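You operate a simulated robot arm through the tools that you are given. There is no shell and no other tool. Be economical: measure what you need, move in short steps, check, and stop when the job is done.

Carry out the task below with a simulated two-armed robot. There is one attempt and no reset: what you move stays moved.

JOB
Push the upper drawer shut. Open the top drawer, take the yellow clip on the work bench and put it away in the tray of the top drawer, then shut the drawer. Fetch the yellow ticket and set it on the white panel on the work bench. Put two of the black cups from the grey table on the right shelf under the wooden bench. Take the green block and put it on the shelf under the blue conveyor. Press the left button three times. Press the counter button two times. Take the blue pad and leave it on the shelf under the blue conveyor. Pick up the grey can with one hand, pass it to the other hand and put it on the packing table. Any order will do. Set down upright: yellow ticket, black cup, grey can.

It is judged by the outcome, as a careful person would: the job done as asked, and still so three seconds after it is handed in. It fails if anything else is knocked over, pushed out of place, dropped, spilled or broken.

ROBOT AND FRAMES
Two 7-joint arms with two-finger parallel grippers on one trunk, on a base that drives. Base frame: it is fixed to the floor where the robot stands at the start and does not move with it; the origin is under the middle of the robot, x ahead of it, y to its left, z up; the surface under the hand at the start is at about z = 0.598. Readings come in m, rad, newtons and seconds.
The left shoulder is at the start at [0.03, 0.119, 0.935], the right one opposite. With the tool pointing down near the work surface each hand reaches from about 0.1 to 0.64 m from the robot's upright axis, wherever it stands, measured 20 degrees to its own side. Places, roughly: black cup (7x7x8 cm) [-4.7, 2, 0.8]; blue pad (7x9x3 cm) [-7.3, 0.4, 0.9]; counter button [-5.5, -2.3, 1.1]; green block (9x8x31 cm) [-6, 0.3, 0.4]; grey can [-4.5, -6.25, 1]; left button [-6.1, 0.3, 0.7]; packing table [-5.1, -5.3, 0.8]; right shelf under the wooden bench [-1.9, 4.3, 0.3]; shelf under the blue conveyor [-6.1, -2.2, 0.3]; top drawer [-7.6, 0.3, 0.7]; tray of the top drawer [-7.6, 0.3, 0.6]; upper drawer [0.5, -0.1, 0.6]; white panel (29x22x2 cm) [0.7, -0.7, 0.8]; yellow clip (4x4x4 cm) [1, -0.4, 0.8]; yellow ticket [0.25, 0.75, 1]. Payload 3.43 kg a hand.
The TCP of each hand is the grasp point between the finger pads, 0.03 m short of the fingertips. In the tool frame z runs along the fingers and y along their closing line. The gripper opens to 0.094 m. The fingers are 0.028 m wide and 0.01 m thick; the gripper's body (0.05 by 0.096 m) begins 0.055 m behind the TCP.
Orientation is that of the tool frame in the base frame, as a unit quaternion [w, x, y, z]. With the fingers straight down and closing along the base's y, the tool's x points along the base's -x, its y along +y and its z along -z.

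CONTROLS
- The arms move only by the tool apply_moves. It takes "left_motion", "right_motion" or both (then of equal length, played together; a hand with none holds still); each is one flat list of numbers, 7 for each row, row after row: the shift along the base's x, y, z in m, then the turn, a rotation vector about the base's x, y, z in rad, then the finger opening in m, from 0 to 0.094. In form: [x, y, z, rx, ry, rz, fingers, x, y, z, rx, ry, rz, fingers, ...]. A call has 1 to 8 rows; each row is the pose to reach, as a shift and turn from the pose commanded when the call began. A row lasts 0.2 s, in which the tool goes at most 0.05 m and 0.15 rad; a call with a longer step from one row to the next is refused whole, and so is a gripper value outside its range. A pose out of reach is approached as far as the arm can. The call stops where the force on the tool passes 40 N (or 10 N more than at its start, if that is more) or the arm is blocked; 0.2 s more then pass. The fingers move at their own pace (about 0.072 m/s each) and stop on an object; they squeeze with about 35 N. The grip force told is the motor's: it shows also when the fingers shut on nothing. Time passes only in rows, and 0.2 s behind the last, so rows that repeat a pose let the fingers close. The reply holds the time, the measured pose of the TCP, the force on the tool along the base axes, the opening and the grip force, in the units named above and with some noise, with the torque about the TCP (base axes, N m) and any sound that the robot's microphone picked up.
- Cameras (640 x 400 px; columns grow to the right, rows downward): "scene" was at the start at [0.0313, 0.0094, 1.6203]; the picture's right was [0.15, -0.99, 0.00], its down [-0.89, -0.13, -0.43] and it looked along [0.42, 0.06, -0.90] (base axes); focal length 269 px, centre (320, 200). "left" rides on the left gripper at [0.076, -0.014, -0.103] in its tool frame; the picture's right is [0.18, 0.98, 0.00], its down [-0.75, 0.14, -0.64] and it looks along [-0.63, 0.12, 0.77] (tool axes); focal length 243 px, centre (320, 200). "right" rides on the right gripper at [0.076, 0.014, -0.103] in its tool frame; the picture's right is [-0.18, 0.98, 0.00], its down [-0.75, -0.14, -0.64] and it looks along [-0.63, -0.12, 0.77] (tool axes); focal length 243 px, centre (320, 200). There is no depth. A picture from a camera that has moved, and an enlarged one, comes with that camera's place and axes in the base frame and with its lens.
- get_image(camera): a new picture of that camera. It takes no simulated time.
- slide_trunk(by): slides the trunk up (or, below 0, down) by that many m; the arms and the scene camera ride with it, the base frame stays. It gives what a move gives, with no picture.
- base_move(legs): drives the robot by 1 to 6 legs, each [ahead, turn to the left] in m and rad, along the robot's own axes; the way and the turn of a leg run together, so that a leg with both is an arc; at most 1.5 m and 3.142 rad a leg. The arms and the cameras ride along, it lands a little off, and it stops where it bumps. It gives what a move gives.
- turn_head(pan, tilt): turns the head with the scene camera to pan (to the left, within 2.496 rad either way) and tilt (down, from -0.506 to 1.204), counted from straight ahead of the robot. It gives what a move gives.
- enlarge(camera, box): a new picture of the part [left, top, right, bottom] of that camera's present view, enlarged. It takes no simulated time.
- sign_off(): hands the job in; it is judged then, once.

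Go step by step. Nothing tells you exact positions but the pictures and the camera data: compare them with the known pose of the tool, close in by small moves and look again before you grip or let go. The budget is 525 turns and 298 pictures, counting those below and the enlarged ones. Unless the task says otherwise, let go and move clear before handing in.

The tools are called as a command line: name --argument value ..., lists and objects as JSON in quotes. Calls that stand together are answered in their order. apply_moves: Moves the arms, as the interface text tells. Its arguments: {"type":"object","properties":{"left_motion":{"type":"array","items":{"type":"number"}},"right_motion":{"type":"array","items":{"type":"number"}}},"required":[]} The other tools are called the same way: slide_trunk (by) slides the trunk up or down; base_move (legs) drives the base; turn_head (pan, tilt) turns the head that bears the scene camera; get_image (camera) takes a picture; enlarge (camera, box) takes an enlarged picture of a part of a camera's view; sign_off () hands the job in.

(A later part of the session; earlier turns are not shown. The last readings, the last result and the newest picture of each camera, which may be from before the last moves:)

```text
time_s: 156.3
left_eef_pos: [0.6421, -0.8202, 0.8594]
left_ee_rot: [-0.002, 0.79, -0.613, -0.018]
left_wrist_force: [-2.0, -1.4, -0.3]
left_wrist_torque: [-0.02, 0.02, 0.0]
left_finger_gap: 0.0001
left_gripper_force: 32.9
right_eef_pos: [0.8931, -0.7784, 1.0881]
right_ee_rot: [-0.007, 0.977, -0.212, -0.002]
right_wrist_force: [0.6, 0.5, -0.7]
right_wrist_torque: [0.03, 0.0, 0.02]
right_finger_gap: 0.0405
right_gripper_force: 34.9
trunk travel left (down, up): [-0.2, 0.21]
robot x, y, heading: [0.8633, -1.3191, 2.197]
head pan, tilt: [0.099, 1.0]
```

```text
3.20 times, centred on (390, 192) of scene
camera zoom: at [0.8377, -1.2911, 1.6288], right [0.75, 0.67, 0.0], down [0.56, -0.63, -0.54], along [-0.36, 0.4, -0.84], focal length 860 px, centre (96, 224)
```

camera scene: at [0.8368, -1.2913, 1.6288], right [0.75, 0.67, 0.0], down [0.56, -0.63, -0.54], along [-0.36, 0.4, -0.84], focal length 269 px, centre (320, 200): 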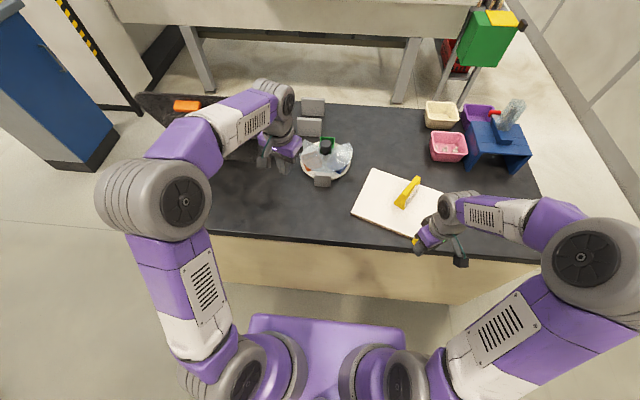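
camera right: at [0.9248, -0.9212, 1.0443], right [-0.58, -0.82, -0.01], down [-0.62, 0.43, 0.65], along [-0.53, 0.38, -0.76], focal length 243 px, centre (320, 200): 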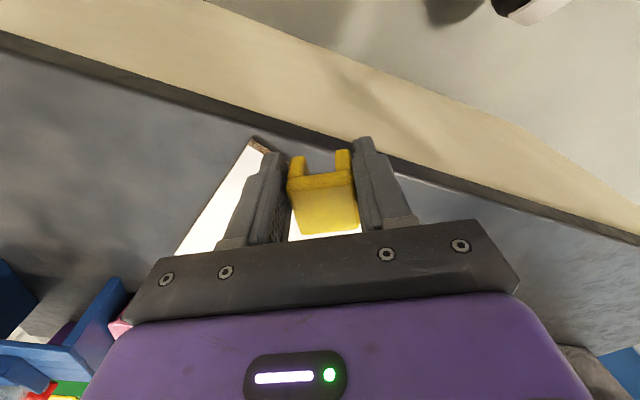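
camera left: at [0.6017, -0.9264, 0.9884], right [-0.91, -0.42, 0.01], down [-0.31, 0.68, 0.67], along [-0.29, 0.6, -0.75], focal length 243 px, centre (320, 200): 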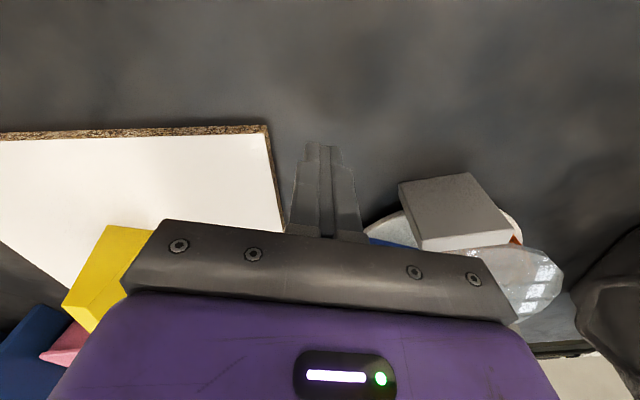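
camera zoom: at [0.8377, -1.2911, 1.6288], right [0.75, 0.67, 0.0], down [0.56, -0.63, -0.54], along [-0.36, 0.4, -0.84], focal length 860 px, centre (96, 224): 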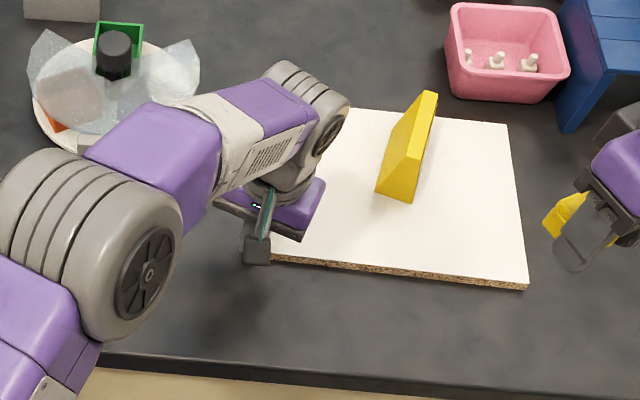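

Nearly parallel now (32.5°), but ~5 cm too far from its place toward the bins. I'll hook its far edge with a tilted hand and pull it back: first retract, move base 7 cm closer.

apply_moves --left_motion '[-0.018, -0.01, 0, 0, 0, 0, 0, -0.03, -0.015, 0.03, 0.07, 0.05, 0, 0, -0.03, -0.015, 0.08, 0.14, 0.1, 0, 0, -0.03, -0.015, 0.12, 0.21, 0.15, 0, 0, -0.03, -0.015, 0.15, 0.28, 0.2, 0, 0, -0.03, -0.015, 0.17, 0.35, 0.25, 0, 0, -0.03, -0.015, 0.18, 0.42, 0.3, 0, 0, -0.03, -0.015, 0.18, 0.49, 0.35, 0, 0]'

base_move --legs '[[0.07, 0]]'

```text
time_s: 158.1
left_eef_pos: [0.6113, -0.8347, 1.041]
left_ee_rot: [-0.088, 0.751, -0.582, -0.301]
left_wrist_force: [0.2, -0.1, 0.7]
left_wrist_torque: [-0.01, 0.02, 0.04]
left_finger_gap: 0.0
left_gripper_force: 33.3
right_eef_pos: [0.8931, -0.778, 1.0877]
right_ee_rot: [-0.006, 0.977, -0.211, -0.001]
right_wrist_force: [0.1, -0.6, -0.6]
right_wrist_torque: [0.02, 0.01, 0.02]
right_finger_gap: 0.0402
right_gripper_force: 35.2
trunk travel left (down, up): [-0.2, 0.21]
robot x, y, heading: [0.8643, -1.3198, 2.2]
head pan, tilt: [0.099, 1.0]
```

```text
time_s: 159.1
left_eef_pos: [0.5694, -0.7781, 1.0407]
left_ee_rot: [-0.088, 0.75, -0.582, -0.3]
left_wrist_force: [-0.1, 0.3, 0.7]
left_wrist_torque: [-0.01, -0.02, 0.02]
left_finger_gap: 0.0001
left_gripper_force: 33.0
right_eef_pos: [0.8519, -0.7217, 1.086]
right_ee_rot: [-0.006, 0.977, -0.212, -0.003]
right_wrist_force: [-0.3, -0.5, -0.2]
right_wrist_torque: [0.0, -0.03, 0.0]
right_finger_gap: 0.0405
right_gripper_force: 34.7
trunk travel left (down, up): [-0.2, 0.21]
robot x, y, heading: [0.8235, -1.2617, 2.204]
head pan, tilt: [0.099, 1.0]
```

apply_moves --left_motion '[0, 0.045, 0, 0, 0, 0, 0, 0, 0.09, 0, 0, 0, 0, 0, 0, 0.135, -0.01, 0, 0, 0, 0, 0, 0.175, -0.03, 0, 0, 0, 0, 0.0, 0.2, -0.06, 0, 0, 0, 0, 0.0, 0.2, -0.1, 0, 0, 0, 0]'

get_image --camera "left"

enlarge --camera "scene" --box '[290, 130, 490, 255]'

```text
time_s: 160.5
left_eef_pos: [0.567, -0.6214, 0.9492]
left_ee_rot: [-0.087, 0.751, -0.582, -0.3]
left_wrist_force: [0.4, 0.8, 0.0]
left_wrist_torque: [-0.02, 0.03, 0.0]
left_finger_gap: 0.0
left_gripper_force: 33.0
left hand out of reach, approached as far as the arm can: row 4, 5, 6
right_eef_pos: [0.852, -0.7232, 1.088]
right_ee_rot: [-0.006, 0.977, -0.212, -0.003]
right_wrist_force: [0.5, -0.6, -0.3]
right_wrist_torque: [-0.02, -0.03, -0.01]
right_finger_gap: 0.0406
right_gripper_force: 34.6
trunk travel left (down, up): [-0.2, 0.21]
robot x, y, heading: [0.8236, -1.263, 2.197]
head pan, tilt: [0.099, 1.0]
```

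```text
211 pictures are left
camera left: at [0.6272, -0.7288, 0.9849], right [-0.88, -0.45, 0.11], down [-0.01, 0.27, 0.96], along [-0.47, 0.85, -0.24], focal length 243 px, centre (320, 200)
```

left: 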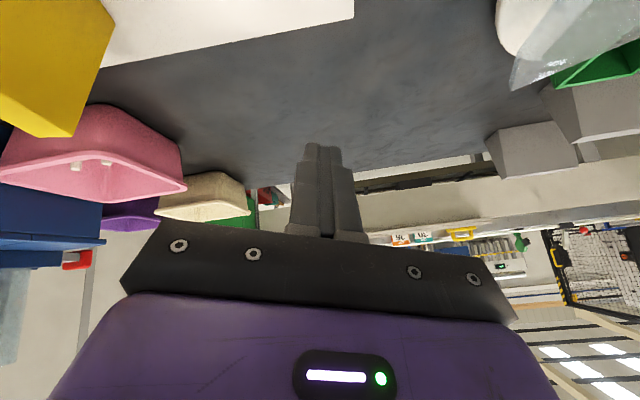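

```text
3.20 times, centred on (390, 192) of scene
camera zoom: at [0.7965, -1.2354, 1.6288], right [0.75, 0.67, 0.0], down [0.56, -0.63, -0.54], along [-0.36, 0.4, -0.84], focal length 860 px, centre (96, 224)
```

zoom: 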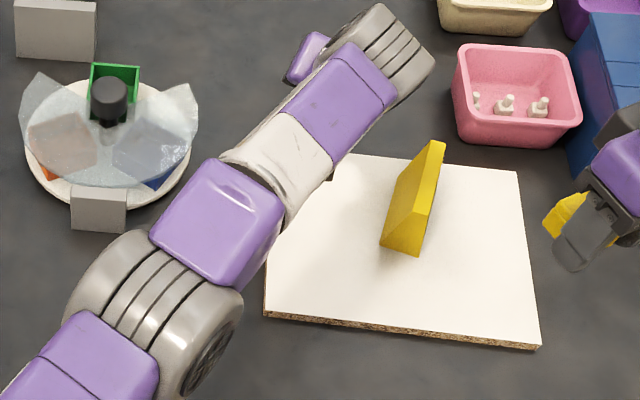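

The arm is at its limit; a flatter hand tilt gains reach. I tilt further and go beyond the far edge.

apply_moves --left_motion '[0, 0, 0.01, 0.1, 0.07, 0, 0, 0, 0.005, 0.01, 0.2, 0.14, 0, 0, -0.006, 0.015, 0.0, 0.26, 0.185, 0, 0, -0.014, 0.03, -0.01, 0.26, 0.185, 0, 0, -0.018, 0.04, -0.02, 0.26, 0.185, 0, 0]'

get_image --camera "left"

```text
time_s: 161.7
left_eef_pos: [0.549, -0.5834, 0.9273]
left_ee_rot: [-0.13, 0.702, -0.543, -0.441]
left_wrist_force: [0.4, -0.4, -0.9]
left_wrist_torque: [0.02, -0.01, -0.02]
left_finger_gap: 0.0001
left_gripper_force: 33.0
left hand out of reach, approached as far as the arm can: row 5
right_eef_pos: [0.8519, -0.7215, 1.0874]
right_ee_rot: [-0.006, 0.977, -0.212, -0.002]
right_wrist_force: [-0.3, -0.3, -0.3]
right_wrist_torque: [-0.02, 0.0, 0.01]
right_finger_gap: 0.0407
right_gripper_force: 35.0
trunk travel left (down, up): [-0.2, 0.21]
robot x, y, heading: [0.8251, -1.2622, 2.202]
head pan, tilt: [0.099, 1.0]
```

```text
209 pictures are left
camera left: at [0.6128, -0.6972, 0.9238], right [-0.86, -0.49, 0.15], down [0.17, 0.01, 0.99], along [-0.48, 0.87, 0.07], focal length 243 px, centre (320, 200)
```

left: 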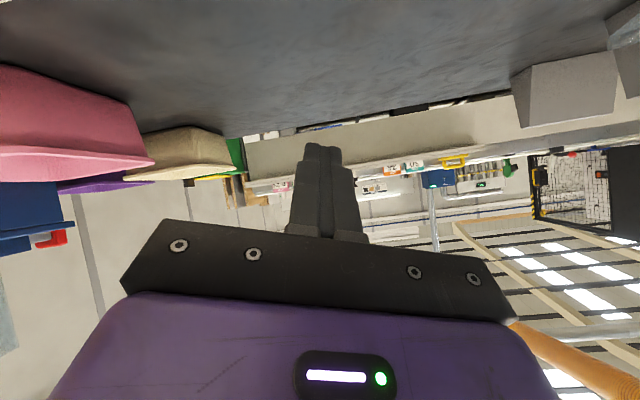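

apply_moves --left_motion '[0.003, -0.005, -0.03, 0, 0, 0, 0, 0.006, -0.01, -0.055, 0, 0, 0, 0, 0.008, -0.012, -0.07, 0, 0, 0, 0, 0.008, -0.012, -0.079, 0, 0, 0, 0]'

get_image --camera "left"

enlarge --camera "scene" --box '[290, 130, 490, 255]'

```text
time_s: 162.7
left_eef_pos: [0.5575, -0.5951, 0.8528]
left_ee_rot: [-0.131, 0.702, -0.543, -0.443]
left_wrist_force: [0.1, -2.3, 12.7]
left_wrist_torque: [-1.66, -0.76, 0.02]
left_finger_gap: 0.0
left_gripper_force: 32.7
right_eef_pos: [0.8521, -0.7233, 1.0891]
right_ee_rot: [-0.006, 0.977, -0.212, -0.003]
right_wrist_force: [-0.4, -0.4, 0.3]
right_wrist_torque: [-0.02, 0.01, 0.01]
right_finger_gap: 0.0406
right_gripper_force: 35.1
trunk travel left (down, up): [-0.2, 0.21]
robot x, y, heading: [0.8239, -1.2624, 2.201]
head pan, tilt: [0.099, 1.0]
```

```text
208 pictures are left
camera left: at [0.621, -0.7089, 0.8479], right [-0.86, -0.49, 0.15], down [0.17, 0.01, 0.99], along [-0.48, 0.87, 0.08], focal length 243 px, centre (320, 200)
```

left: 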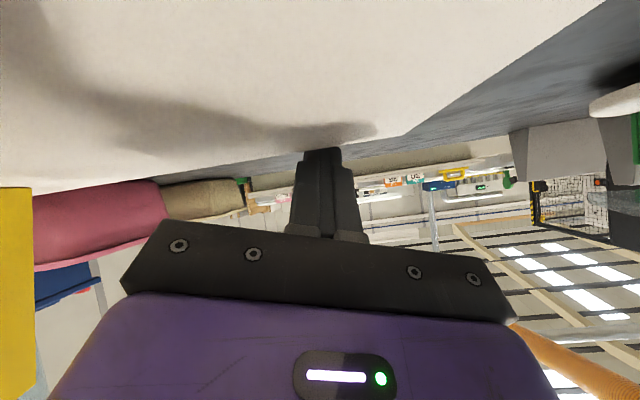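

```text
3.20 times, centred on (390, 192) of scene
camera zoom: at [0.7967, -1.2358, 1.629], right [0.75, 0.67, 0.0], down [0.56, -0.63, -0.54], along [-0.36, 0.4, -0.84], focal length 860 px, centre (96, 224)
```

zoom: 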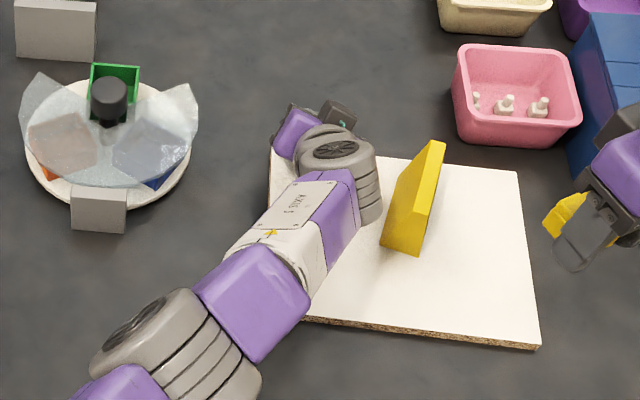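

The gripper body is pressing lightly on the panel; I use this friction to drag it a few cm back toward me.

apply_moves --left_motion '[0.005, -0.008, -0.002, 0, 0, 0, 0, 0.011, -0.017, -0.002, 0, 0, 0, 0, 0.016, -0.025, -0.002, 0, 0, 0, 0, 0.022, -0.034, -0.002, 0, 0, 0, 0]'

enlarge --camera "scene" --box '[290, 130, 490, 255]'

```text
time_s: 163.7
left_eef_pos: [0.5784, -0.6284, 0.8517]
left_ee_rot: [-0.132, 0.701, -0.543, -0.443]
left_wrist_force: [-4.4, 5.1, 27.1]
left_wrist_torque: [-3.72, -1.66, -0.27]
left_finger_gap: 0.0003
left_gripper_force: 33.0
right_eef_pos: [0.8524, -0.7238, 1.0887]
right_ee_rot: [-0.006, 0.977, -0.212, -0.003]
right_wrist_force: [0.5, 0.3, -0.7]
right_wrist_torque: [-0.05, 0.03, -0.02]
right_finger_gap: 0.0404
right_gripper_force: 35.2
trunk travel left (down, up): [-0.2, 0.21]
robot x, y, heading: [0.8232, -1.2606, 2.2]
head pan, tilt: [0.099, 1.0]
```

```text
3.20 times, centred on (390, 192) of scene
camera zoom: at [0.7967, -1.2362, 1.6289], right [0.75, 0.67, 0.0], down [0.56, -0.63, -0.54], along [-0.36, 0.4, -0.84], focal length 860 px, centre (96, 224)
```

zoom: 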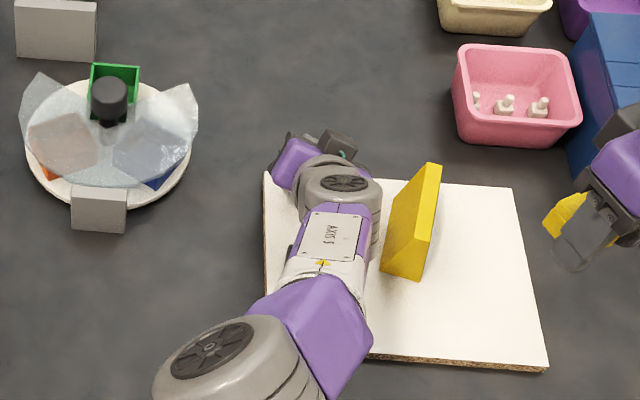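

Dragging works. Another ~2.5 cm with a bit less pressure.

apply_moves --left_motion '[0.004, -0.008, 0.001, 0, 0, 0, 0, 0.009, -0.017, 0.001, 0, 0, 0, 0, 0.013, -0.025, 0.001, 0, 0, 0, 0]'

enlarge --camera "scene" --box '[290, 130, 490, 255]'

```text
time_s: 164.5
left_eef_pos: [0.5914, -0.6547, 0.8533]
left_ee_rot: [-0.131, 0.702, -0.542, -0.442]
left_wrist_force: [-3.8, 7.3, 28.8]
left_wrist_torque: [-3.82, -1.78, -0.11]
left_finger_gap: 0.0
left_gripper_force: 33.3
right_eef_pos: [0.8514, -0.723, 1.0883]
right_ee_rot: [-0.006, 0.977, -0.213, -0.003]
right_wrist_force: [0.0, 0.7, -0.4]
right_wrist_torque: [0.03, 0.01, -0.04]
right_finger_gap: 0.0405
right_gripper_force: 35.4
trunk travel left (down, up): [-0.2, 0.21]
robot x, y, heading: [0.8254, -1.2626, 2.202]
head pan, tilt: [0.099, 1.0]
```

```text
3.20 times, centred on (390, 192) of scene
camera zoom: at [0.7967, -1.236, 1.6289], right [0.75, 0.67, 0.0], down [0.56, -0.63, -0.54], along [-0.36, 0.4, -0.84], focal length 860 px, centre (96, 224)
```

zoom: 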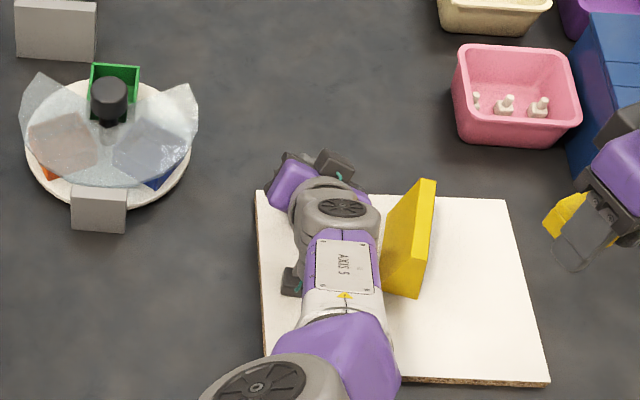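

The panel is back at its place (≈0.738,-0.704, 38°). I lift the hand off, bearing left away from the ticket.

apply_moves --left_motion '[-0.002, -0.001, 0.01, 0, 0, 0, 0, -0.006, -0.004, 0.03, 0, 0, 0, 0, -0.02, -0.014, 0.06, 0, 0, 0, 0, -0.035, -0.025, 0.1, 0, 0, 0, 0, -0.05, -0.036, 0.14, 0, 0, 0, 0, -0.065, -0.047, 0.18, 0, 0, 0, 0]'

get_image --camera "scene"

```text
time_s: 165.9
left_eef_pos: [0.527, -0.7062, 1.0271]
left_ee_rot: [-0.129, 0.703, -0.543, -0.441]
left_wrist_force: [0.1, 0.8, 0.5]
left_wrist_torque: [0.03, 0.01, -0.03]
left_finger_gap: 0.0
left_gripper_force: 32.7
right_eef_pos: [0.852, -0.7229, 1.0877]
right_ee_rot: [-0.005, 0.977, -0.213, -0.003]
right_wrist_force: [0.0, -0.2, -0.3]
right_wrist_torque: [0.04, -0.01, -0.01]
right_finger_gap: 0.0403
right_gripper_force: 34.8
trunk travel left (down, up): [-0.2, 0.21]
robot x, y, heading: [0.8235, -1.2627, 2.201]
head pan, tilt: [0.099, 1.0]
```

```text
204 pictures are left
camera scene: at [0.7959, -1.2355, 1.6288], right [0.75, 0.67, 0.0], down [0.56, -0.63, -0.54], along [-0.36, 0.4, -0.84], focal length 269 px, centre (320, 200)
```

scene: 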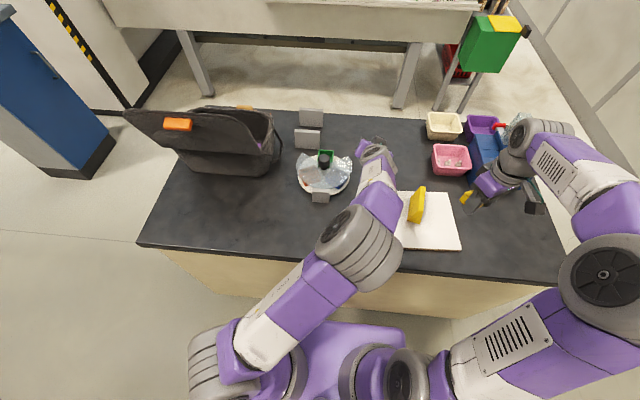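

apply_moves --left_motion '[-0.01, -0.03, 0.03, -0.1, -0.07, 0, 0, -0.02, -0.07, 0.05, -0.2, -0.14, 0, 0, -0.03, -0.11, 0.06, -0.3, -0.21, 0, 0.03, -0.035, -0.15, 0.07, -0.4, -0.285, 0, 0.03, -0.04, -0.19, 0.08, -0.5, -0.355, 0, 0.03, -0.045, -0.235, 0.09, -0.6, -0.43, 0, 0.03, -0.05, -0.28, 0.1, -0.7, -0.5, 0, 0.03, -0.05, -0.32, 0.1, -0.75, -0.535, 0, 0.03]'

get_image --camera "scene"

```text
time_s: 167.7
left_eef_pos: [0.4778, -1.0248, 1.1264]
left_ee_rot: [-0.001, 0.79, -0.613, -0.017]
left_wrist_force: [-0.2, -1.0, -0.5]
left_wrist_torque: [0.02, 0.04, -0.02]
left_finger_gap: 0.0299
left_gripper_force: 0.1
right_eef_pos: [0.8516, -0.7229, 1.0876]
right_ee_rot: [-0.005, 0.977, -0.213, -0.003]
right_wrist_force: [-0.4, -1.1, -0.6]
right_wrist_torque: [-0.02, -0.02, -0.01]
right_finger_gap: 0.0406
right_gripper_force: 34.9
trunk travel left (down, up): [-0.2, 0.21]
robot x, y, heading: [0.8267, -1.2635, 2.202]
head pan, tilt: [0.099, 1.0]
```

```text
203 pictures are left
camera scene: at [0.7962, -1.236, 1.6288], right [0.75, 0.67, 0.0], down [0.56, -0.63, -0.54], along [-0.36, 0.4, -0.84], focal length 269 px, centre (320, 200)
```

scene: 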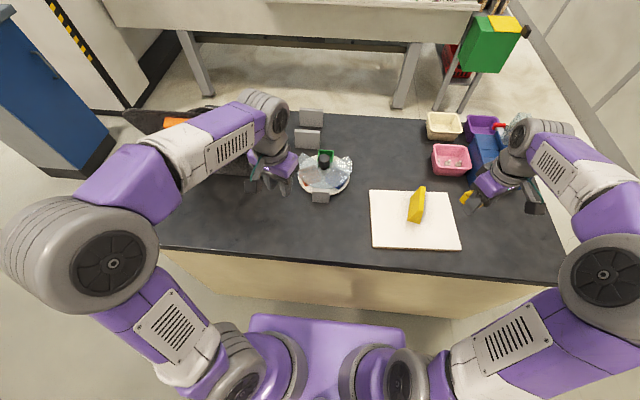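

Panel and ticket are in order. I tuck both hands for travel.

apply_moves --right_motion '[0, -0.02, 0.03, 0, 0, 0, 0.01, -0.015, -0.055, 0.05, 0, 0, 0, 0.01, -0.03, -0.09, 0.06, 0, 0, 0, 0.01, -0.045, -0.125, 0.06, 0, 0, 0, 0.01, -0.057, -0.156, 0.06, 0, 0, 0, 0.01]' --left_motion '[0, -0.02, 0, 0, 0, 0, 0.03, 0, -0.04, 0, 0, 0, 0, 0.03, 0, -0.06, 0, 0, 0, 0, 0.03, 0, -0.08, 0.01, 0, 0, 0, 0.03, 0, -0.085, 0.02, 0, 0, 0, 0.03]'

```text
time_s: 168.9
left_eef_pos: [0.4772, -1.1078, 1.1498]
left_ee_rot: [-0.002, 0.79, -0.613, -0.016]
left_wrist_force: [-0.5, -0.8, 0.0]
left_wrist_torque: [-0.01, 0.0, 0.0]
left_finger_gap: 0.0297
left_gripper_force: 0.1
right_eef_pos: [0.795, -0.879, 1.1485]
right_ee_rot: [-0.006, 0.977, -0.213, -0.002]
right_wrist_force: [-0.1, 0.5, 0.4]
right_wrist_torque: [0.04, -0.05, -0.01]
right_finger_gap: 0.0405
right_gripper_force: 34.9
trunk travel left (down, up): [-0.2, 0.21]
robot x, y, heading: [0.8228, -1.2637, 2.198]
head pan, tilt: [0.099, 1.0]
```

base_move --legs '[[-0.08, 0], [0, 1.56], [0.9, 0]]'

turn_head --pan 0.0 --tilt 0.3

get_image --camera "scene"

```text
time_s: 178.2
left_eef_pos: [-0.0145, -2.2064, 1.1485]
left_ee_rot: [0.01, 0.992, 0.125, -0.014]
left_wrist_force: [0.0, 0.7, 0.7]
left_wrist_torque: [0.05, -0.04, -0.02]
left_finger_gap: 0.0299
left_gripper_force: 0.1
right_eef_pos: [-0.2435, -1.8874, 1.1476]
right_ee_rot: [-0.003, 0.841, 0.541, -0.006]
right_wrist_force: [-0.8, 0.3, 0.2]
right_wrist_torque: [-0.01, 0.0, 0.0]
right_finger_gap: 0.0405
right_gripper_force: 34.8
trunk travel left (down, up): [-0.2, 0.21]
robot x, y, heading: [0.142, -1.8585, -2.516]
head pan, tilt: [0.099, 1.0]
```

```text
time_s: 179.2
left_eef_pos: [-0.0143, -2.2071, 1.1476]
left_ee_rot: [0.011, 0.992, 0.125, -0.013]
left_wrist_force: [0.4, -0.8, -0.7]
left_wrist_torque: [-0.01, -0.01, 0.0]
left_finger_gap: 0.0298
left_gripper_force: 0.1
right_eef_pos: [-0.2432, -1.8883, 1.1488]
right_ee_rot: [-0.003, 0.841, 0.542, -0.006]
right_wrist_force: [0.7, 0.0, -0.9]
right_wrist_torque: [0.0, -0.02, 0.01]
right_finger_gap: 0.0407
right_gripper_force: 34.9
trunk travel left (down, up): [-0.2, 0.21]
robot x, y, heading: [0.1384, -1.858, -2.514]
head pan, tilt: [0.0, 0.3]
```

```text
202 pictures are left
camera scene: at [0.0914, -1.8959, 1.6882], right [-0.59, 0.81, 0.0], down [0.24, 0.17, -0.95], along [-0.77, -0.56, -0.3], focal length 269 px, centre (320, 200)
```

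scene: 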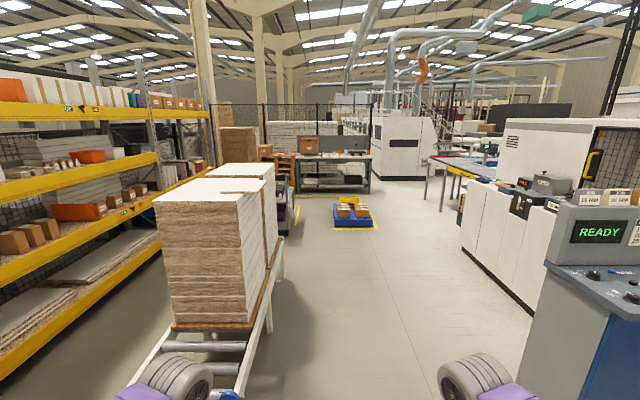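

The aisle ahead is open. I drive on ~2.5 m bearing slightly right to mid-aisle.

base_move --legs '[[0, -0.25], [1.25, 0], [1.25, 0]]'

turn_head --pan -0.6 --tilt 0.3

get_image --camera "scene"

```text
time_s: 192.2
left_eef_pos: [-2.3896, -3.1058, 1.1487]
left_ee_rot: [0.008, 1.0, 0.004, -0.014]
left_wrist_force: [-0.9, -0.2, -0.6]
left_wrist_torque: [0.01, 0.02, 0.03]
left_finger_gap: 0.0298
left_gripper_force: 0.1
right_eef_pos: [-2.5348, -2.7422, 1.1486]
right_ee_rot: [-0.003, 0.9, 0.435, -0.006]
right_wrist_force: [-0.2, 1.0, -0.5]
right_wrist_torque: [-0.01, -0.04, 0.02]
right_finger_gap: 0.0407
right_gripper_force: 35.3
trunk travel left (down, up): [-0.2, 0.21]
robot x, y, heading: [-2.1562, -2.804, -2.752]
head pan, tilt: [0.0, 0.3]
```

```text
time_s: 193.2
left_eef_pos: [-2.3885, -3.106, 1.1497]
left_ee_rot: [0.008, 1.0, 0.005, -0.014]
left_wrist_force: [-0.2, -0.6, 0.7]
left_wrist_torque: [0.01, 0.0, 0.06]
left_finger_gap: 0.03
left_gripper_force: 0.0
right_eef_pos: [-2.534, -2.7425, 1.1492]
right_ee_rot: [-0.003, 0.9, 0.435, -0.005]
right_wrist_force: [0.7, -0.3, -0.3]
right_wrist_torque: [0.01, 0.03, 0.0]
right_finger_gap: 0.0409
right_gripper_force: 35.8
trunk travel left (down, up): [-0.2, 0.21]
robot x, y, heading: [-2.1551, -2.8028, -2.752]
head pan, tilt: [-0.6, 0.3]
```

```text
201 pictures are left
camera scene: at [-2.2169, -2.7748, 1.6883], right [0.21, 0.98, 0.0], down [0.29, -0.06, -0.96], along [-0.93, 0.2, -0.3], focal length 269 px, centre (320, 200)
```

scene: 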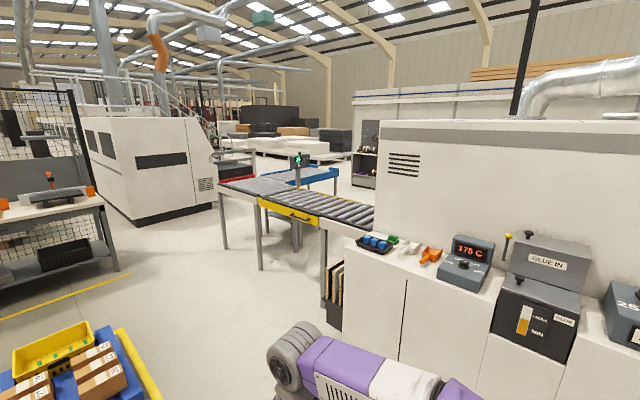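

I see the roller conveyor, packing table and pallet; the way to the drawer leads around the conveyor's far end. I drive there in stages.

base_move --legs '[[0, -0.37], [1.48, 0], [0, 0.49], [1.35, 0]]'

turn_head --pan -0.7 --tilt 0.4

get_image --camera "scene"

```text
time_s: 209.4
left_eef_pos: [-5.0072, -3.7872, 1.1471]
left_ee_rot: [0.009, 0.998, 0.067, -0.014]
left_wrist_force: [-0.3, 0.2, -0.3]
left_wrist_torque: [0.0, -0.03, 0.0]
left_finger_gap: 0.0302
left_gripper_force: 0.2
right_eef_pos: [-5.1962, -3.4442, 1.1499]
right_ee_rot: [-0.002, 0.872, 0.49, -0.006]
right_wrist_force: [1.1, -0.7, -0.7]
right_wrist_torque: [-0.01, -0.02, 0.0]
right_finger_gap: 0.0404
right_gripper_force: 35.0
trunk travel left (down, up): [-0.2, 0.21]
robot x, y, heading: [-4.8058, -3.4644, -2.631]
head pan, tilt: [-0.6, 0.3]
```

```text
time_s: 210.1
left_eef_pos: [-5.0073, -3.7879, 1.1488]
left_ee_rot: [0.009, 0.998, 0.066, -0.014]
left_wrist_force: [0.6, -0.1, -0.4]
left_wrist_torque: [0.01, 0.01, -0.02]
left_finger_gap: 0.0301
left_gripper_force: 0.0
right_eef_pos: [-5.1961, -3.4436, 1.1489]
right_ee_rot: [-0.003, 0.872, 0.49, -0.005]
right_wrist_force: [0.3, 0.0, -0.4]
right_wrist_torque: [-0.04, 0.01, 0.02]
right_finger_gap: 0.0407
right_gripper_force: 35.5
trunk travel left (down, up): [-0.2, 0.21]
robot x, y, heading: [-4.8165, -3.4628, -2.63]
head pan, tilt: [-0.7, 0.4]
```

```text
200 pictures are left
camera scene: at [-4.8747, -3.4288, 1.6791], right [0.19, 0.98, 0.0], down [0.38, -0.07, -0.92], along [-0.91, 0.17, -0.39], focal length 269 px, centre (320, 200)
```

scene: 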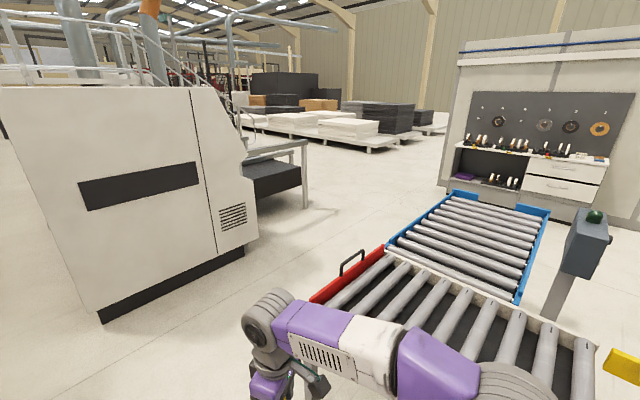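

The drawer bench is visible at the right, beyond the blue conveyor. I go round the conveyor's end on its left side.

base_move --legs '[[0, 0.106], [1.45, 0], [0, -1.57], [1.4, 0], [1.3, 0]]'

turn_head --pan -0.4 --tilt 0.4

get_image --camera "scene"

```text
time_s: 234.2
left_eef_pos: [-8.0048, -2.0868, 1.1477]
left_ee_rot: [-0.002, 0.805, -0.593, -0.018]
left_wrist_force: [-0.2, -0.5, -0.5]
left_wrist_torque: [0.0, 0.02, 0.01]
left_finger_gap: 0.0301
left_gripper_force: 0.0
right_eef_pos: [-7.697, -1.8427, 1.1485]
right_ee_rot: [-0.006, 0.982, -0.188, -0.002]
right_wrist_force: [0.8, 0.0, 0.6]
right_wrist_torque: [0.02, -0.01, 0.02]
right_finger_gap: 0.0406
right_gripper_force: 35.3
trunk travel left (down, up): [-0.2, 0.21]
robot x, y, heading: [-7.6492, -2.2235, 2.252]
head pan, tilt: [-0.7, 0.4]
```

```text
time_s: 234.9
left_eef_pos: [-8.0045, -2.0873, 1.1493]
left_ee_rot: [-0.003, 0.805, -0.593, -0.017]
left_wrist_force: [-0.7, -1.0, 0.5]
left_wrist_torque: [0.06, -0.03, -0.02]
left_finger_gap: 0.03
left_gripper_force: 0.0
right_eef_pos: [-7.6974, -1.842, 1.1483]
right_ee_rot: [-0.006, 0.982, -0.188, -0.002]
right_wrist_force: [0.3, 1.1, -0.1]
right_wrist_torque: [0.01, 0.01, 0.01]
right_finger_gap: 0.0406
right_gripper_force: 34.9
trunk travel left (down, up): [-0.2, 0.21]
robot x, y, heading: [-7.6505, -2.2254, 2.249]
head pan, tilt: [-0.4, 0.4]
```

```text
199 pictures are left
camera scene: at [-7.6549, -2.1594, 1.679], right [0.96, 0.28, 0.0], down [0.11, -0.37, -0.92], along [-0.25, 0.89, -0.39], focal length 269 px, centre (320, 200)
```

scene: 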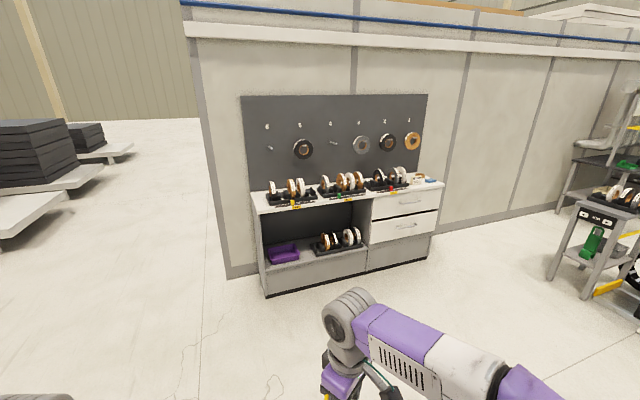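

enlarge --camera "scene" --box '[240, 90, 470, 300]'

enlarge --camera "scene" --box '[500, 130, 640, 310]'

```text
1.90 times, centred on (355, 195) of scene
camera zoom: at [-7.6549, -2.1594, 1.679], right [0.96, 0.28, 0.0], down [0.11, -0.37, -0.92], along [-0.25, 0.89, -0.39], focal length 512 px, centre (253, 210)
```

zoom: 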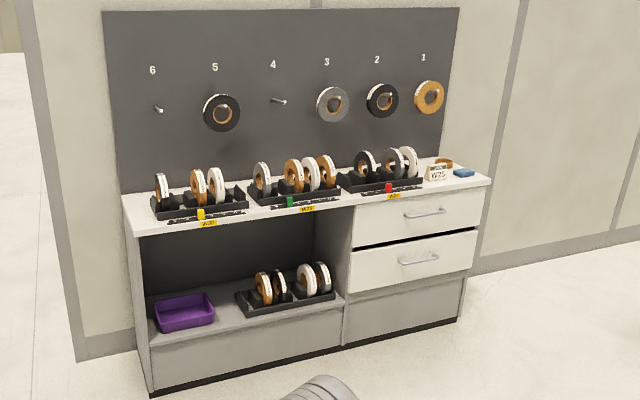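

```text
2.22 times, centred on (570, 220) of scene
camera zoom: at [-7.6549, -2.1594, 1.679], right [0.96, 0.28, 0.0], down [0.11, -0.37, -0.92], along [-0.25, 0.89, -0.39], focal length 597 px, centre (-236, 156)
```

zoom: 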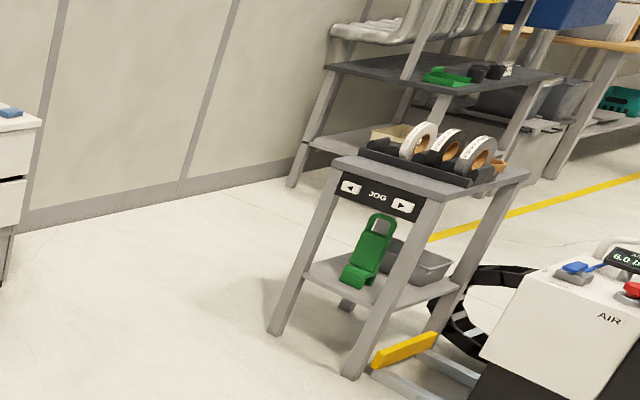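

The JOG stand with two buttons and green block stands to the right; the drawer bench ahead. I drive to stand before the top drawer.

base_move --legs '[[0.5, 0], [0, -1.189], [1.3, 0], [0.45, 0], [0, 1.13]]'

turn_head --pan 0.0 --tilt 0.75

get_image --camera "scene"

```text
time_s: 252.1
left_eef_pos: [-7.454, -0.1479, 1.1495]
left_ee_rot: [-0.002, 0.781, -0.624, -0.017]
left_wrist_force: [-0.1, -0.9, 0.0]
left_wrist_torque: [-0.02, -0.01, -0.01]
left_finger_gap: 0.0299
left_gripper_force: 0.0
right_eef_pos: [-7.1301, 0.0736, 1.1503]
right_ee_rot: [-0.006, 0.974, -0.227, -0.002]
right_wrist_force: [1.3, -0.3, -0.6]
right_wrist_torque: [-0.01, -0.02, 0.01]
right_finger_gap: 0.0407
right_gripper_force: 35.3
trunk travel left (down, up): [-0.2, 0.21]
robot x, y, heading: [-7.112, -0.3106, 2.171]
head pan, tilt: [-0.4, 0.4]
```

```text
time_s: 253.0
left_eef_pos: [-7.4534, -0.1464, 1.149]
left_ee_rot: [-0.002, 0.781, -0.624, -0.017]
left_wrist_force: [0.0, -0.2, 0.6]
left_wrist_torque: [0.02, 0.0, -0.05]
left_finger_gap: 0.03
left_gripper_force: 0.1
right_eef_pos: [-7.1292, 0.0723, 1.1479]
right_ee_rot: [-0.005, 0.974, -0.226, -0.002]
right_wrist_force: [-0.7, 0.4, 0.2]
right_wrist_torque: [-0.01, -0.01, 0.0]
right_finger_gap: 0.0402
right_gripper_force: 34.8
trunk travel left (down, up): [-0.2, 0.21]
robot x, y, heading: [-7.1125, -0.3144, 2.172]
head pan, tilt: [0.0, 0.75]
```

```text
196 pictures are left
camera scene: at [-7.1403, -0.2682, 1.648], right [0.83, 0.56, 0.0], down [0.39, -0.56, -0.73], along [-0.41, 0.6, -0.68], focal length 269 px, centre (320, 200)
```

scene: 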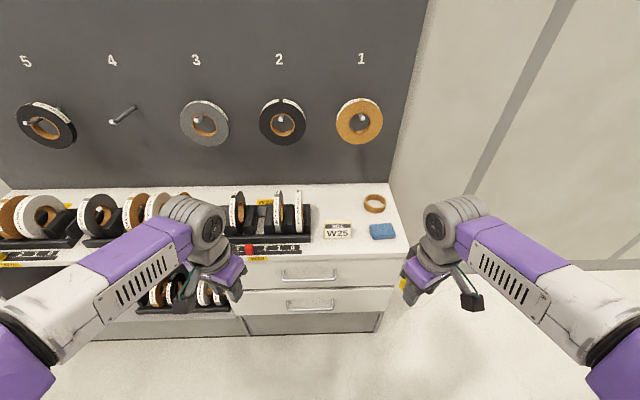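

The handle triangulates to (-7.486,0.161,0.743). I turn the left hand so it points forward with fingers closing vertically, in two stages.

apply_moves --left_motion '[0, -0.01, -0.01, 0.0374, 0.0986, -0.0857, 0.05, 0, -0.02, -0.03, 0.0748, 0.1971, -0.1713, 0.06, 0, -0.02, -0.06, 0.1122, 0.2957, -0.257, 0.07, 0, -0.02, -0.09, 0.1496, 0.3943, -0.3427, 0.07, 0, -0.02, -0.12, 0.187, 0.4928, -0.4283, 0.07, 0, -0.02, -0.15, 0.2243, 0.5914, -0.514, 0.07]'

apply_moves --left_motion '[0, 0, -0.03, 0.0374, 0.0986, -0.0857, 0.07, 0, 0, -0.06, 0.0748, 0.1971, -0.1713, 0.07, 0, 0, -0.09, 0.1122, 0.2957, -0.257, 0.07, 0, 0.0, -0.12, 0.1496, 0.3943, -0.3427, 0.07, 0, 0.0, -0.15, 0.187, 0.4928, -0.4283, 0.07, 0, 0.0, -0.18, 0.2243, 0.5914, -0.514, 0.07, 0, 0.0, -0.2, 0.2243, 0.5914, -0.514, 0.07]'

get_image --camera "scene"

get_image --camera "left"

```text
time_s: 254.4
left_eef_pos: [-7.4814, -0.1171, 1.0276]
left_ee_rot: [-0.086, -0.556, 0.768, 0.307]
left_wrist_force: [0.7, 0.4, 0.1]
left_wrist_torque: [-0.02, 0.01, -0.02]
left_finger_gap: 0.0702
left_gripper_force: 0.1
left hand out of reach, approached as far as the arm can: row 5, 6
right_eef_pos: [-7.1305, 0.0732, 1.1481]
right_ee_rot: [-0.006, 0.974, -0.228, -0.003]
right_wrist_force: [0.1, 0.7, -0.6]
right_wrist_torque: [-0.01, 0.01, -0.02]
right_finger_gap: 0.0407
right_gripper_force: 34.6
trunk travel left (down, up): [-0.2, 0.21]
robot x, y, heading: [-7.1105, -0.3122, 2.172]
head pan, tilt: [0.0, 0.75]
```

```text
time_s: 256.0
left_eef_pos: [-7.4903, -0.0745, 0.8477]
left_ee_rot: [-0.095, -0.319, 0.86, 0.387]
left_wrist_force: [-0.2, -0.1, -0.8]
left_wrist_torque: [0.05, -0.03, -0.03]
left_finger_gap: 0.0701
left_gripper_force: 0.1
left hand out of reach, approached as far as the arm can: row 1, 2, 3, 4, 5, 6, 7
right_eef_pos: [-7.1319, 0.0712, 1.1486]
right_ee_rot: [-0.007, 0.974, -0.226, -0.001]
right_wrist_force: [-1.1, 0.6, -0.3]
right_wrist_torque: [0.03, -0.04, -0.02]
right_finger_gap: 0.0405
right_gripper_force: 34.8
trunk travel left (down, up): [-0.2, 0.21]
robot x, y, heading: [-7.109, -0.3149, 2.175]
head pan, tilt: [0.0, 0.75]
```

```text
195 pictures are left
camera scene: at [-7.1445, -0.2698, 1.6478], right [0.82, 0.57, 0.0], down [0.39, -0.56, -0.73], along [-0.41, 0.6, -0.68], focal length 269 px, centre (320, 200)
```

scene: 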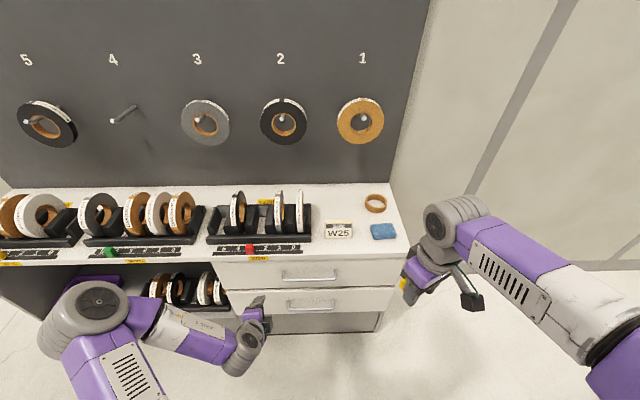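

```text
194 pictures are left
camera left: at [-7.5011, -0.1932, 0.901], right [-0.61, 0.37, 0.7], down [0.78, 0.15, 0.6], along [0.12, 0.92, -0.39], focal length 243 px, centre (320, 200)
```

left: 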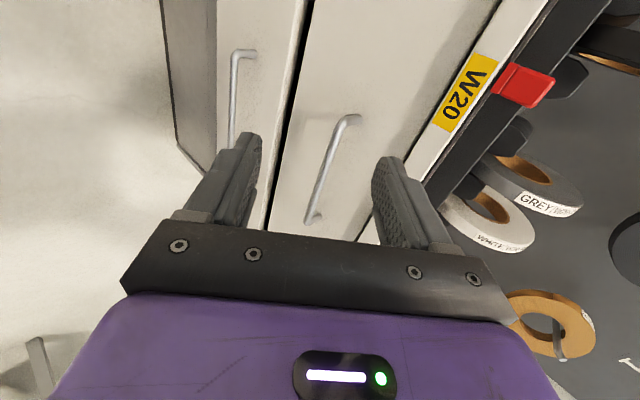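

The hand settled at ~47° pitch with fingers diagonal about the handle — usable. I relax the commanded tilt to what is reachable and read the pose.

apply_moves --left_motion '[0, 0, 0, -0.1, -0.073, 0, 0.07, 0, 0, 0, -0.2, -0.146, 0, 0.07, 0, 0, 0, -0.3, -0.22, 0, 0.07]'

get_image --camera "left"

```text
time_s: 256.8
left_eef_pos: [-7.4901, -0.0745, 0.8506]
left_ee_rot: [-0.047, -0.341, 0.914, 0.217]
left_wrist_force: [0.6, 0.5, -0.2]
left_wrist_torque: [0.02, 0.0, 0.02]
left_finger_gap: 0.0698
left_gripper_force: 0.1
right_eef_pos: [-7.129, 0.0724, 1.1487]
right_ee_rot: [-0.006, 0.974, -0.227, -0.002]
right_wrist_force: [-1.5, -0.4, -1.0]
right_wrist_torque: [-0.01, 0.06, 0.0]
right_finger_gap: 0.0406
right_gripper_force: 34.5
trunk travel left (down, up): [-0.2, 0.21]
robot x, y, heading: [-7.1109, -0.3127, 2.173]
head pan, tilt: [0.0, 0.75]
```

```text
193 pictures are left
camera left: at [-7.5159, -0.171, 0.9306], right [-0.73, 0.54, 0.41], down [0.64, 0.35, 0.68], along [0.23, 0.76, -0.6], focal length 243 px, centre (320, 200)
```

left: 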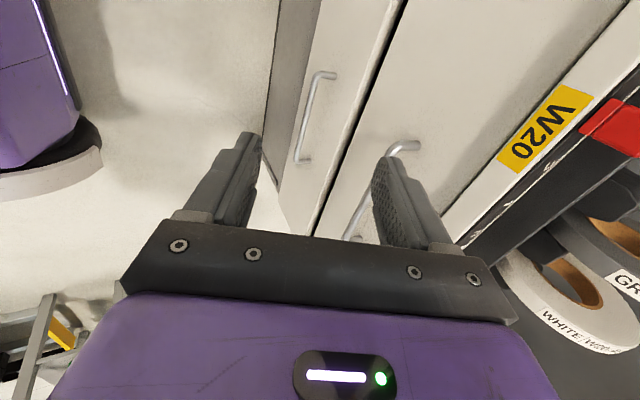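

slide_trunk --by -0.12

apply_moves --left_motion '[0, 0, 0.03, 0.1, 0.07, 0, 0.07, 0, 0, 0.06, 0.2, 0.142, 0, 0.07, 0, 0, 0.08, 0.3, 0.213, 0, 0.07, 0.0, 0, 0.09, 0.4, 0.284, 0, 0.07, 0.0, 0, 0.09, 0.5, 0.355, 0, 0.07]'

get_image --camera "left"

```text
time_s: 258.3
left_eef_pos: [-7.4909, -0.0746, 0.7305]
left_ee_rot: [-0.048, -0.342, 0.913, 0.216]
left_wrist_force: [-0.1, 0.0, 0.4]
left_wrist_torque: [-0.01, 0.03, 0.01]
left_finger_gap: 0.07
left_gripper_force: 0.1
right_eef_pos: [-7.1298, 0.0739, 1.0291]
right_ee_rot: [-0.006, 0.974, -0.227, -0.003]
right_wrist_force: [-0.5, -0.2, -0.7]
right_wrist_torque: [0.03, -0.03, 0.0]
right_finger_gap: 0.0404
right_gripper_force: 34.8
trunk travel left (down, up): [-0.08, 0.33]
robot x, y, heading: [-7.1128, -0.3143, 2.169]
head pan, tilt: [0.0, 0.75]
```

```text
time_s: 259.5
left_eef_pos: [-7.5143, -0.0433, 0.8114]
left_ee_rot: [-0.116, -0.296, 0.814, 0.486]
left_wrist_force: [-0.9, 0.2, 0.5]
left_wrist_torque: [0.01, -0.04, -0.05]
left_finger_gap: 0.0698
left_gripper_force: 0.1
left hand out of reach, approached as far as the arm can: row 3, 4, 5
right_eef_pos: [-7.1313, 0.0716, 1.0293]
right_ee_rot: [-0.007, 0.974, -0.226, -0.001]
right_wrist_force: [0.2, -0.1, -0.4]
right_wrist_torque: [0.0, -0.06, 0.0]
right_finger_gap: 0.0404
right_gripper_force: 35.1
trunk travel left (down, up): [-0.08, 0.33]
robot x, y, heading: [-7.1106, -0.3157, 2.173]
head pan, tilt: [0.0, 0.75]
```

```text
192 pictures are left
camera left: at [-7.5196, -0.1681, 0.8414], right [-0.51, 0.23, 0.83], down [0.86, 0.03, 0.52], along [0.09, 0.97, -0.22], focal length 243 px, centre (320, 200)
```

left: 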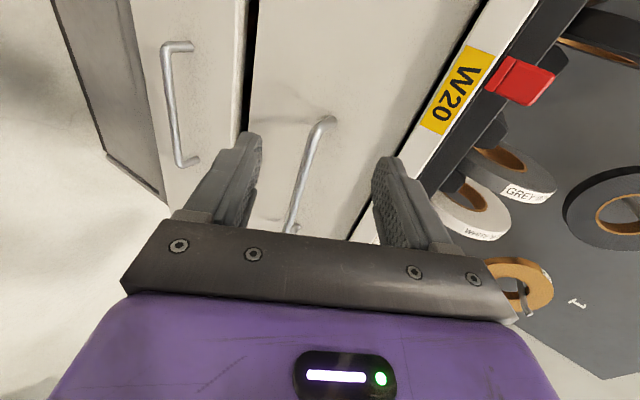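

Pitch is now 60°. The handle lies 14 cm to the right and 17 cm forward of the hand; I move laterally and half forward.

apply_moves --left_motion '[0.03, 0.022, 0.004, 0, 0, 0, 0.06, 0.06, 0.045, 0.008, 0, 0, 0, 0.06, 0.09, 0.07, 0.01, 0, 0, 0, 0.06, 0.09, 0.1, -0.005, 0, 0, 0, 0.06, 0.072, 0.14, -0.026, 0, 0, 0, 0.06]'

get_image --camera "left"

get_image --camera "scene"

```text
time_s: 260.7
left_eef_pos: [-7.439, 0.0981, 0.7836]
left_ee_rot: [-0.122, -0.3, 0.809, 0.491]
left_wrist_force: [-0.2, 0.3, 0.4]
left_wrist_torque: [0.01, 0.01, 0.0]
left_finger_gap: 0.06
left_gripper_force: 0.1
right_eef_pos: [-7.1291, 0.0737, 1.0284]
right_ee_rot: [-0.006, 0.974, -0.227, -0.002]
right_wrist_force: [0.8, 0.3, 0.5]
right_wrist_torque: [0.0, 0.0, 0.01]
right_finger_gap: 0.0406
right_gripper_force: 34.9
trunk travel left (down, up): [-0.08, 0.33]
robot x, y, heading: [-7.1113, -0.3124, 2.17]
head pan, tilt: [0.0, 0.75]
```

```text
191 pictures are left
camera left: at [-7.4437, -0.0275, 0.813], right [-0.5, 0.22, 0.83], down [0.86, 0.04, 0.51], along [0.08, 0.97, -0.21], focal length 243 px, centre (320, 200)
```

left: 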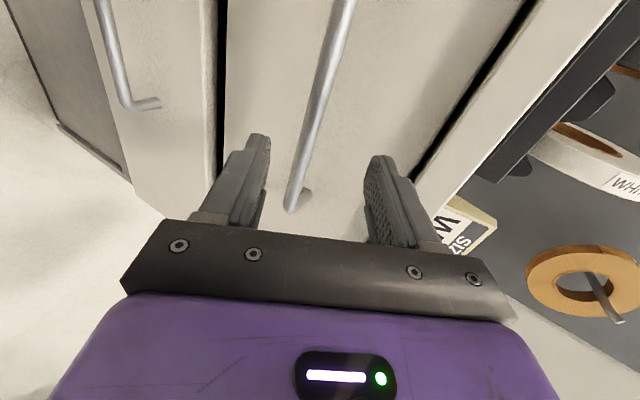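

```text
190 pictures are left
camera scene: at [-7.1405, -0.2677, 1.5279], right [0.82, 0.57, 0.0], down [0.39, -0.56, -0.73], along [-0.41, 0.6, -0.68], focal length 269 px, centre (320, 200)
```

scene: 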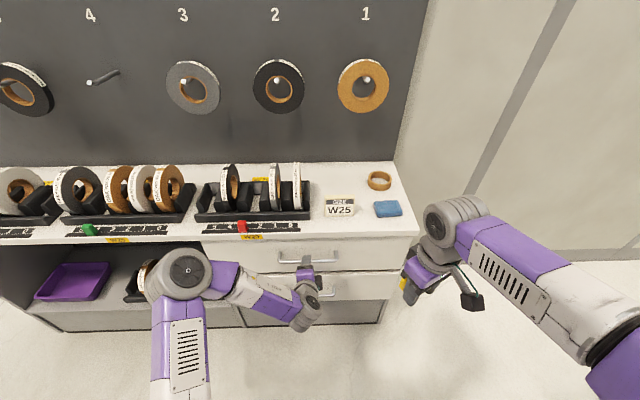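

The bar runs between the fingers. I advance ~7.5 cm and close on it.

apply_moves --left_motion '[-0.013, 0.02, -0.014, 0, 0, 0, 0.06, -0.026, 0.04, -0.027, 0, 0, 0, 0.05, -0.036, 0.055, -0.038, 0, 0, 0, 0.05, -0.036, 0.055, -0.038, 0, 0, 0, 0.02, -0.036, 0.055, -0.038, 0, 0, 0, 0.0, -0.036, 0.055, -0.038, 0, 0, 0, 0.0]'

get_image --camera "left"

```text
time_s: 261.5
left_eef_pos: [-7.4726, 0.1482, 0.7458]
left_ee_rot: [-0.122, -0.299, 0.81, 0.49]
left_wrist_force: [6.9, -12.3, 0.1]
left_wrist_torque: [-0.24, -0.1, -0.21]
left_finger_gap: 0.023
left_gripper_force: 1.6
right_eef_pos: [-7.1285, 0.0727, 1.0282]
right_ee_rot: [-0.006, 0.974, -0.226, -0.002]
right_wrist_force: [0.1, 1.0, -0.7]
right_wrist_torque: [0.0, 0.0, 0.0]
right_finger_gap: 0.0405
right_gripper_force: 35.4
trunk travel left (down, up): [-0.08, 0.33]
robot x, y, heading: [-7.1139, -0.3113, 2.173]
head pan, tilt: [0.0, 0.75]
stopped in row 4 (left hand): the force on the tool passed its limit at 45 N (the readings are from after the stop); the commanded pose is now the measured one
```

```text
189 pictures are left
camera left: at [-7.4773, 0.0226, 0.7758], right [-0.5, 0.22, 0.83], down [0.86, 0.04, 0.51], along [0.08, 0.97, -0.21], focal length 243 px, centre (320, 200)
```

left: 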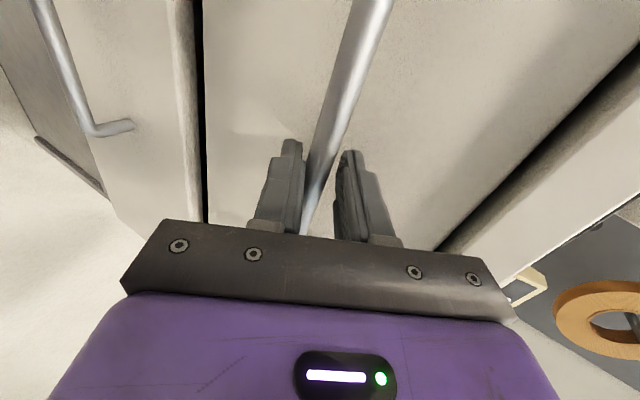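

apply_moves --left_motion '[0.005, -0.007, 0, 0, 0, 0, 0.02, 0.005, -0.007, 0, 0, 0, 0, 0.0, 0.005, -0.007, 0, 0, 0, 0, 0.0, 0.005, -0.007, 0, 0, 0, 0, 0.0]'

get_image --camera "left"

```text
time_s: 262.5
left_eef_pos: [-7.4706, 0.1423, 0.7459]
left_ee_rot: [-0.123, -0.299, 0.81, 0.49]
left_wrist_force: [-0.5, 0.8, -14.2]
left_wrist_torque: [-0.84, 0.94, -0.81]
left_finger_gap: 0.0162
left_gripper_force: 45.0
right_eef_pos: [-7.1297, 0.0737, 1.0266]
right_ee_rot: [-0.006, 0.974, -0.227, -0.002]
right_wrist_force: [0.0, 0.8, -1.0]
right_wrist_torque: [0.01, 0.0, -0.02]
right_finger_gap: 0.0406
right_gripper_force: 35.6
trunk travel left (down, up): [-0.08, 0.33]
robot x, y, heading: [-7.1092, -0.3117, 2.167]
head pan, tilt: [0.0, 0.75]
```

```text
188 pictures are left
camera left: at [-7.474, 0.0166, 0.7756], right [-0.5, 0.22, 0.83], down [0.86, 0.04, 0.51], along [0.08, 0.97, -0.21], focal length 243 px, centre (320, 200)
```

left: 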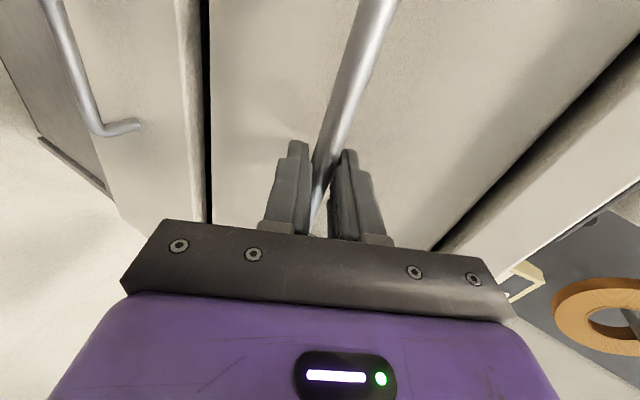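

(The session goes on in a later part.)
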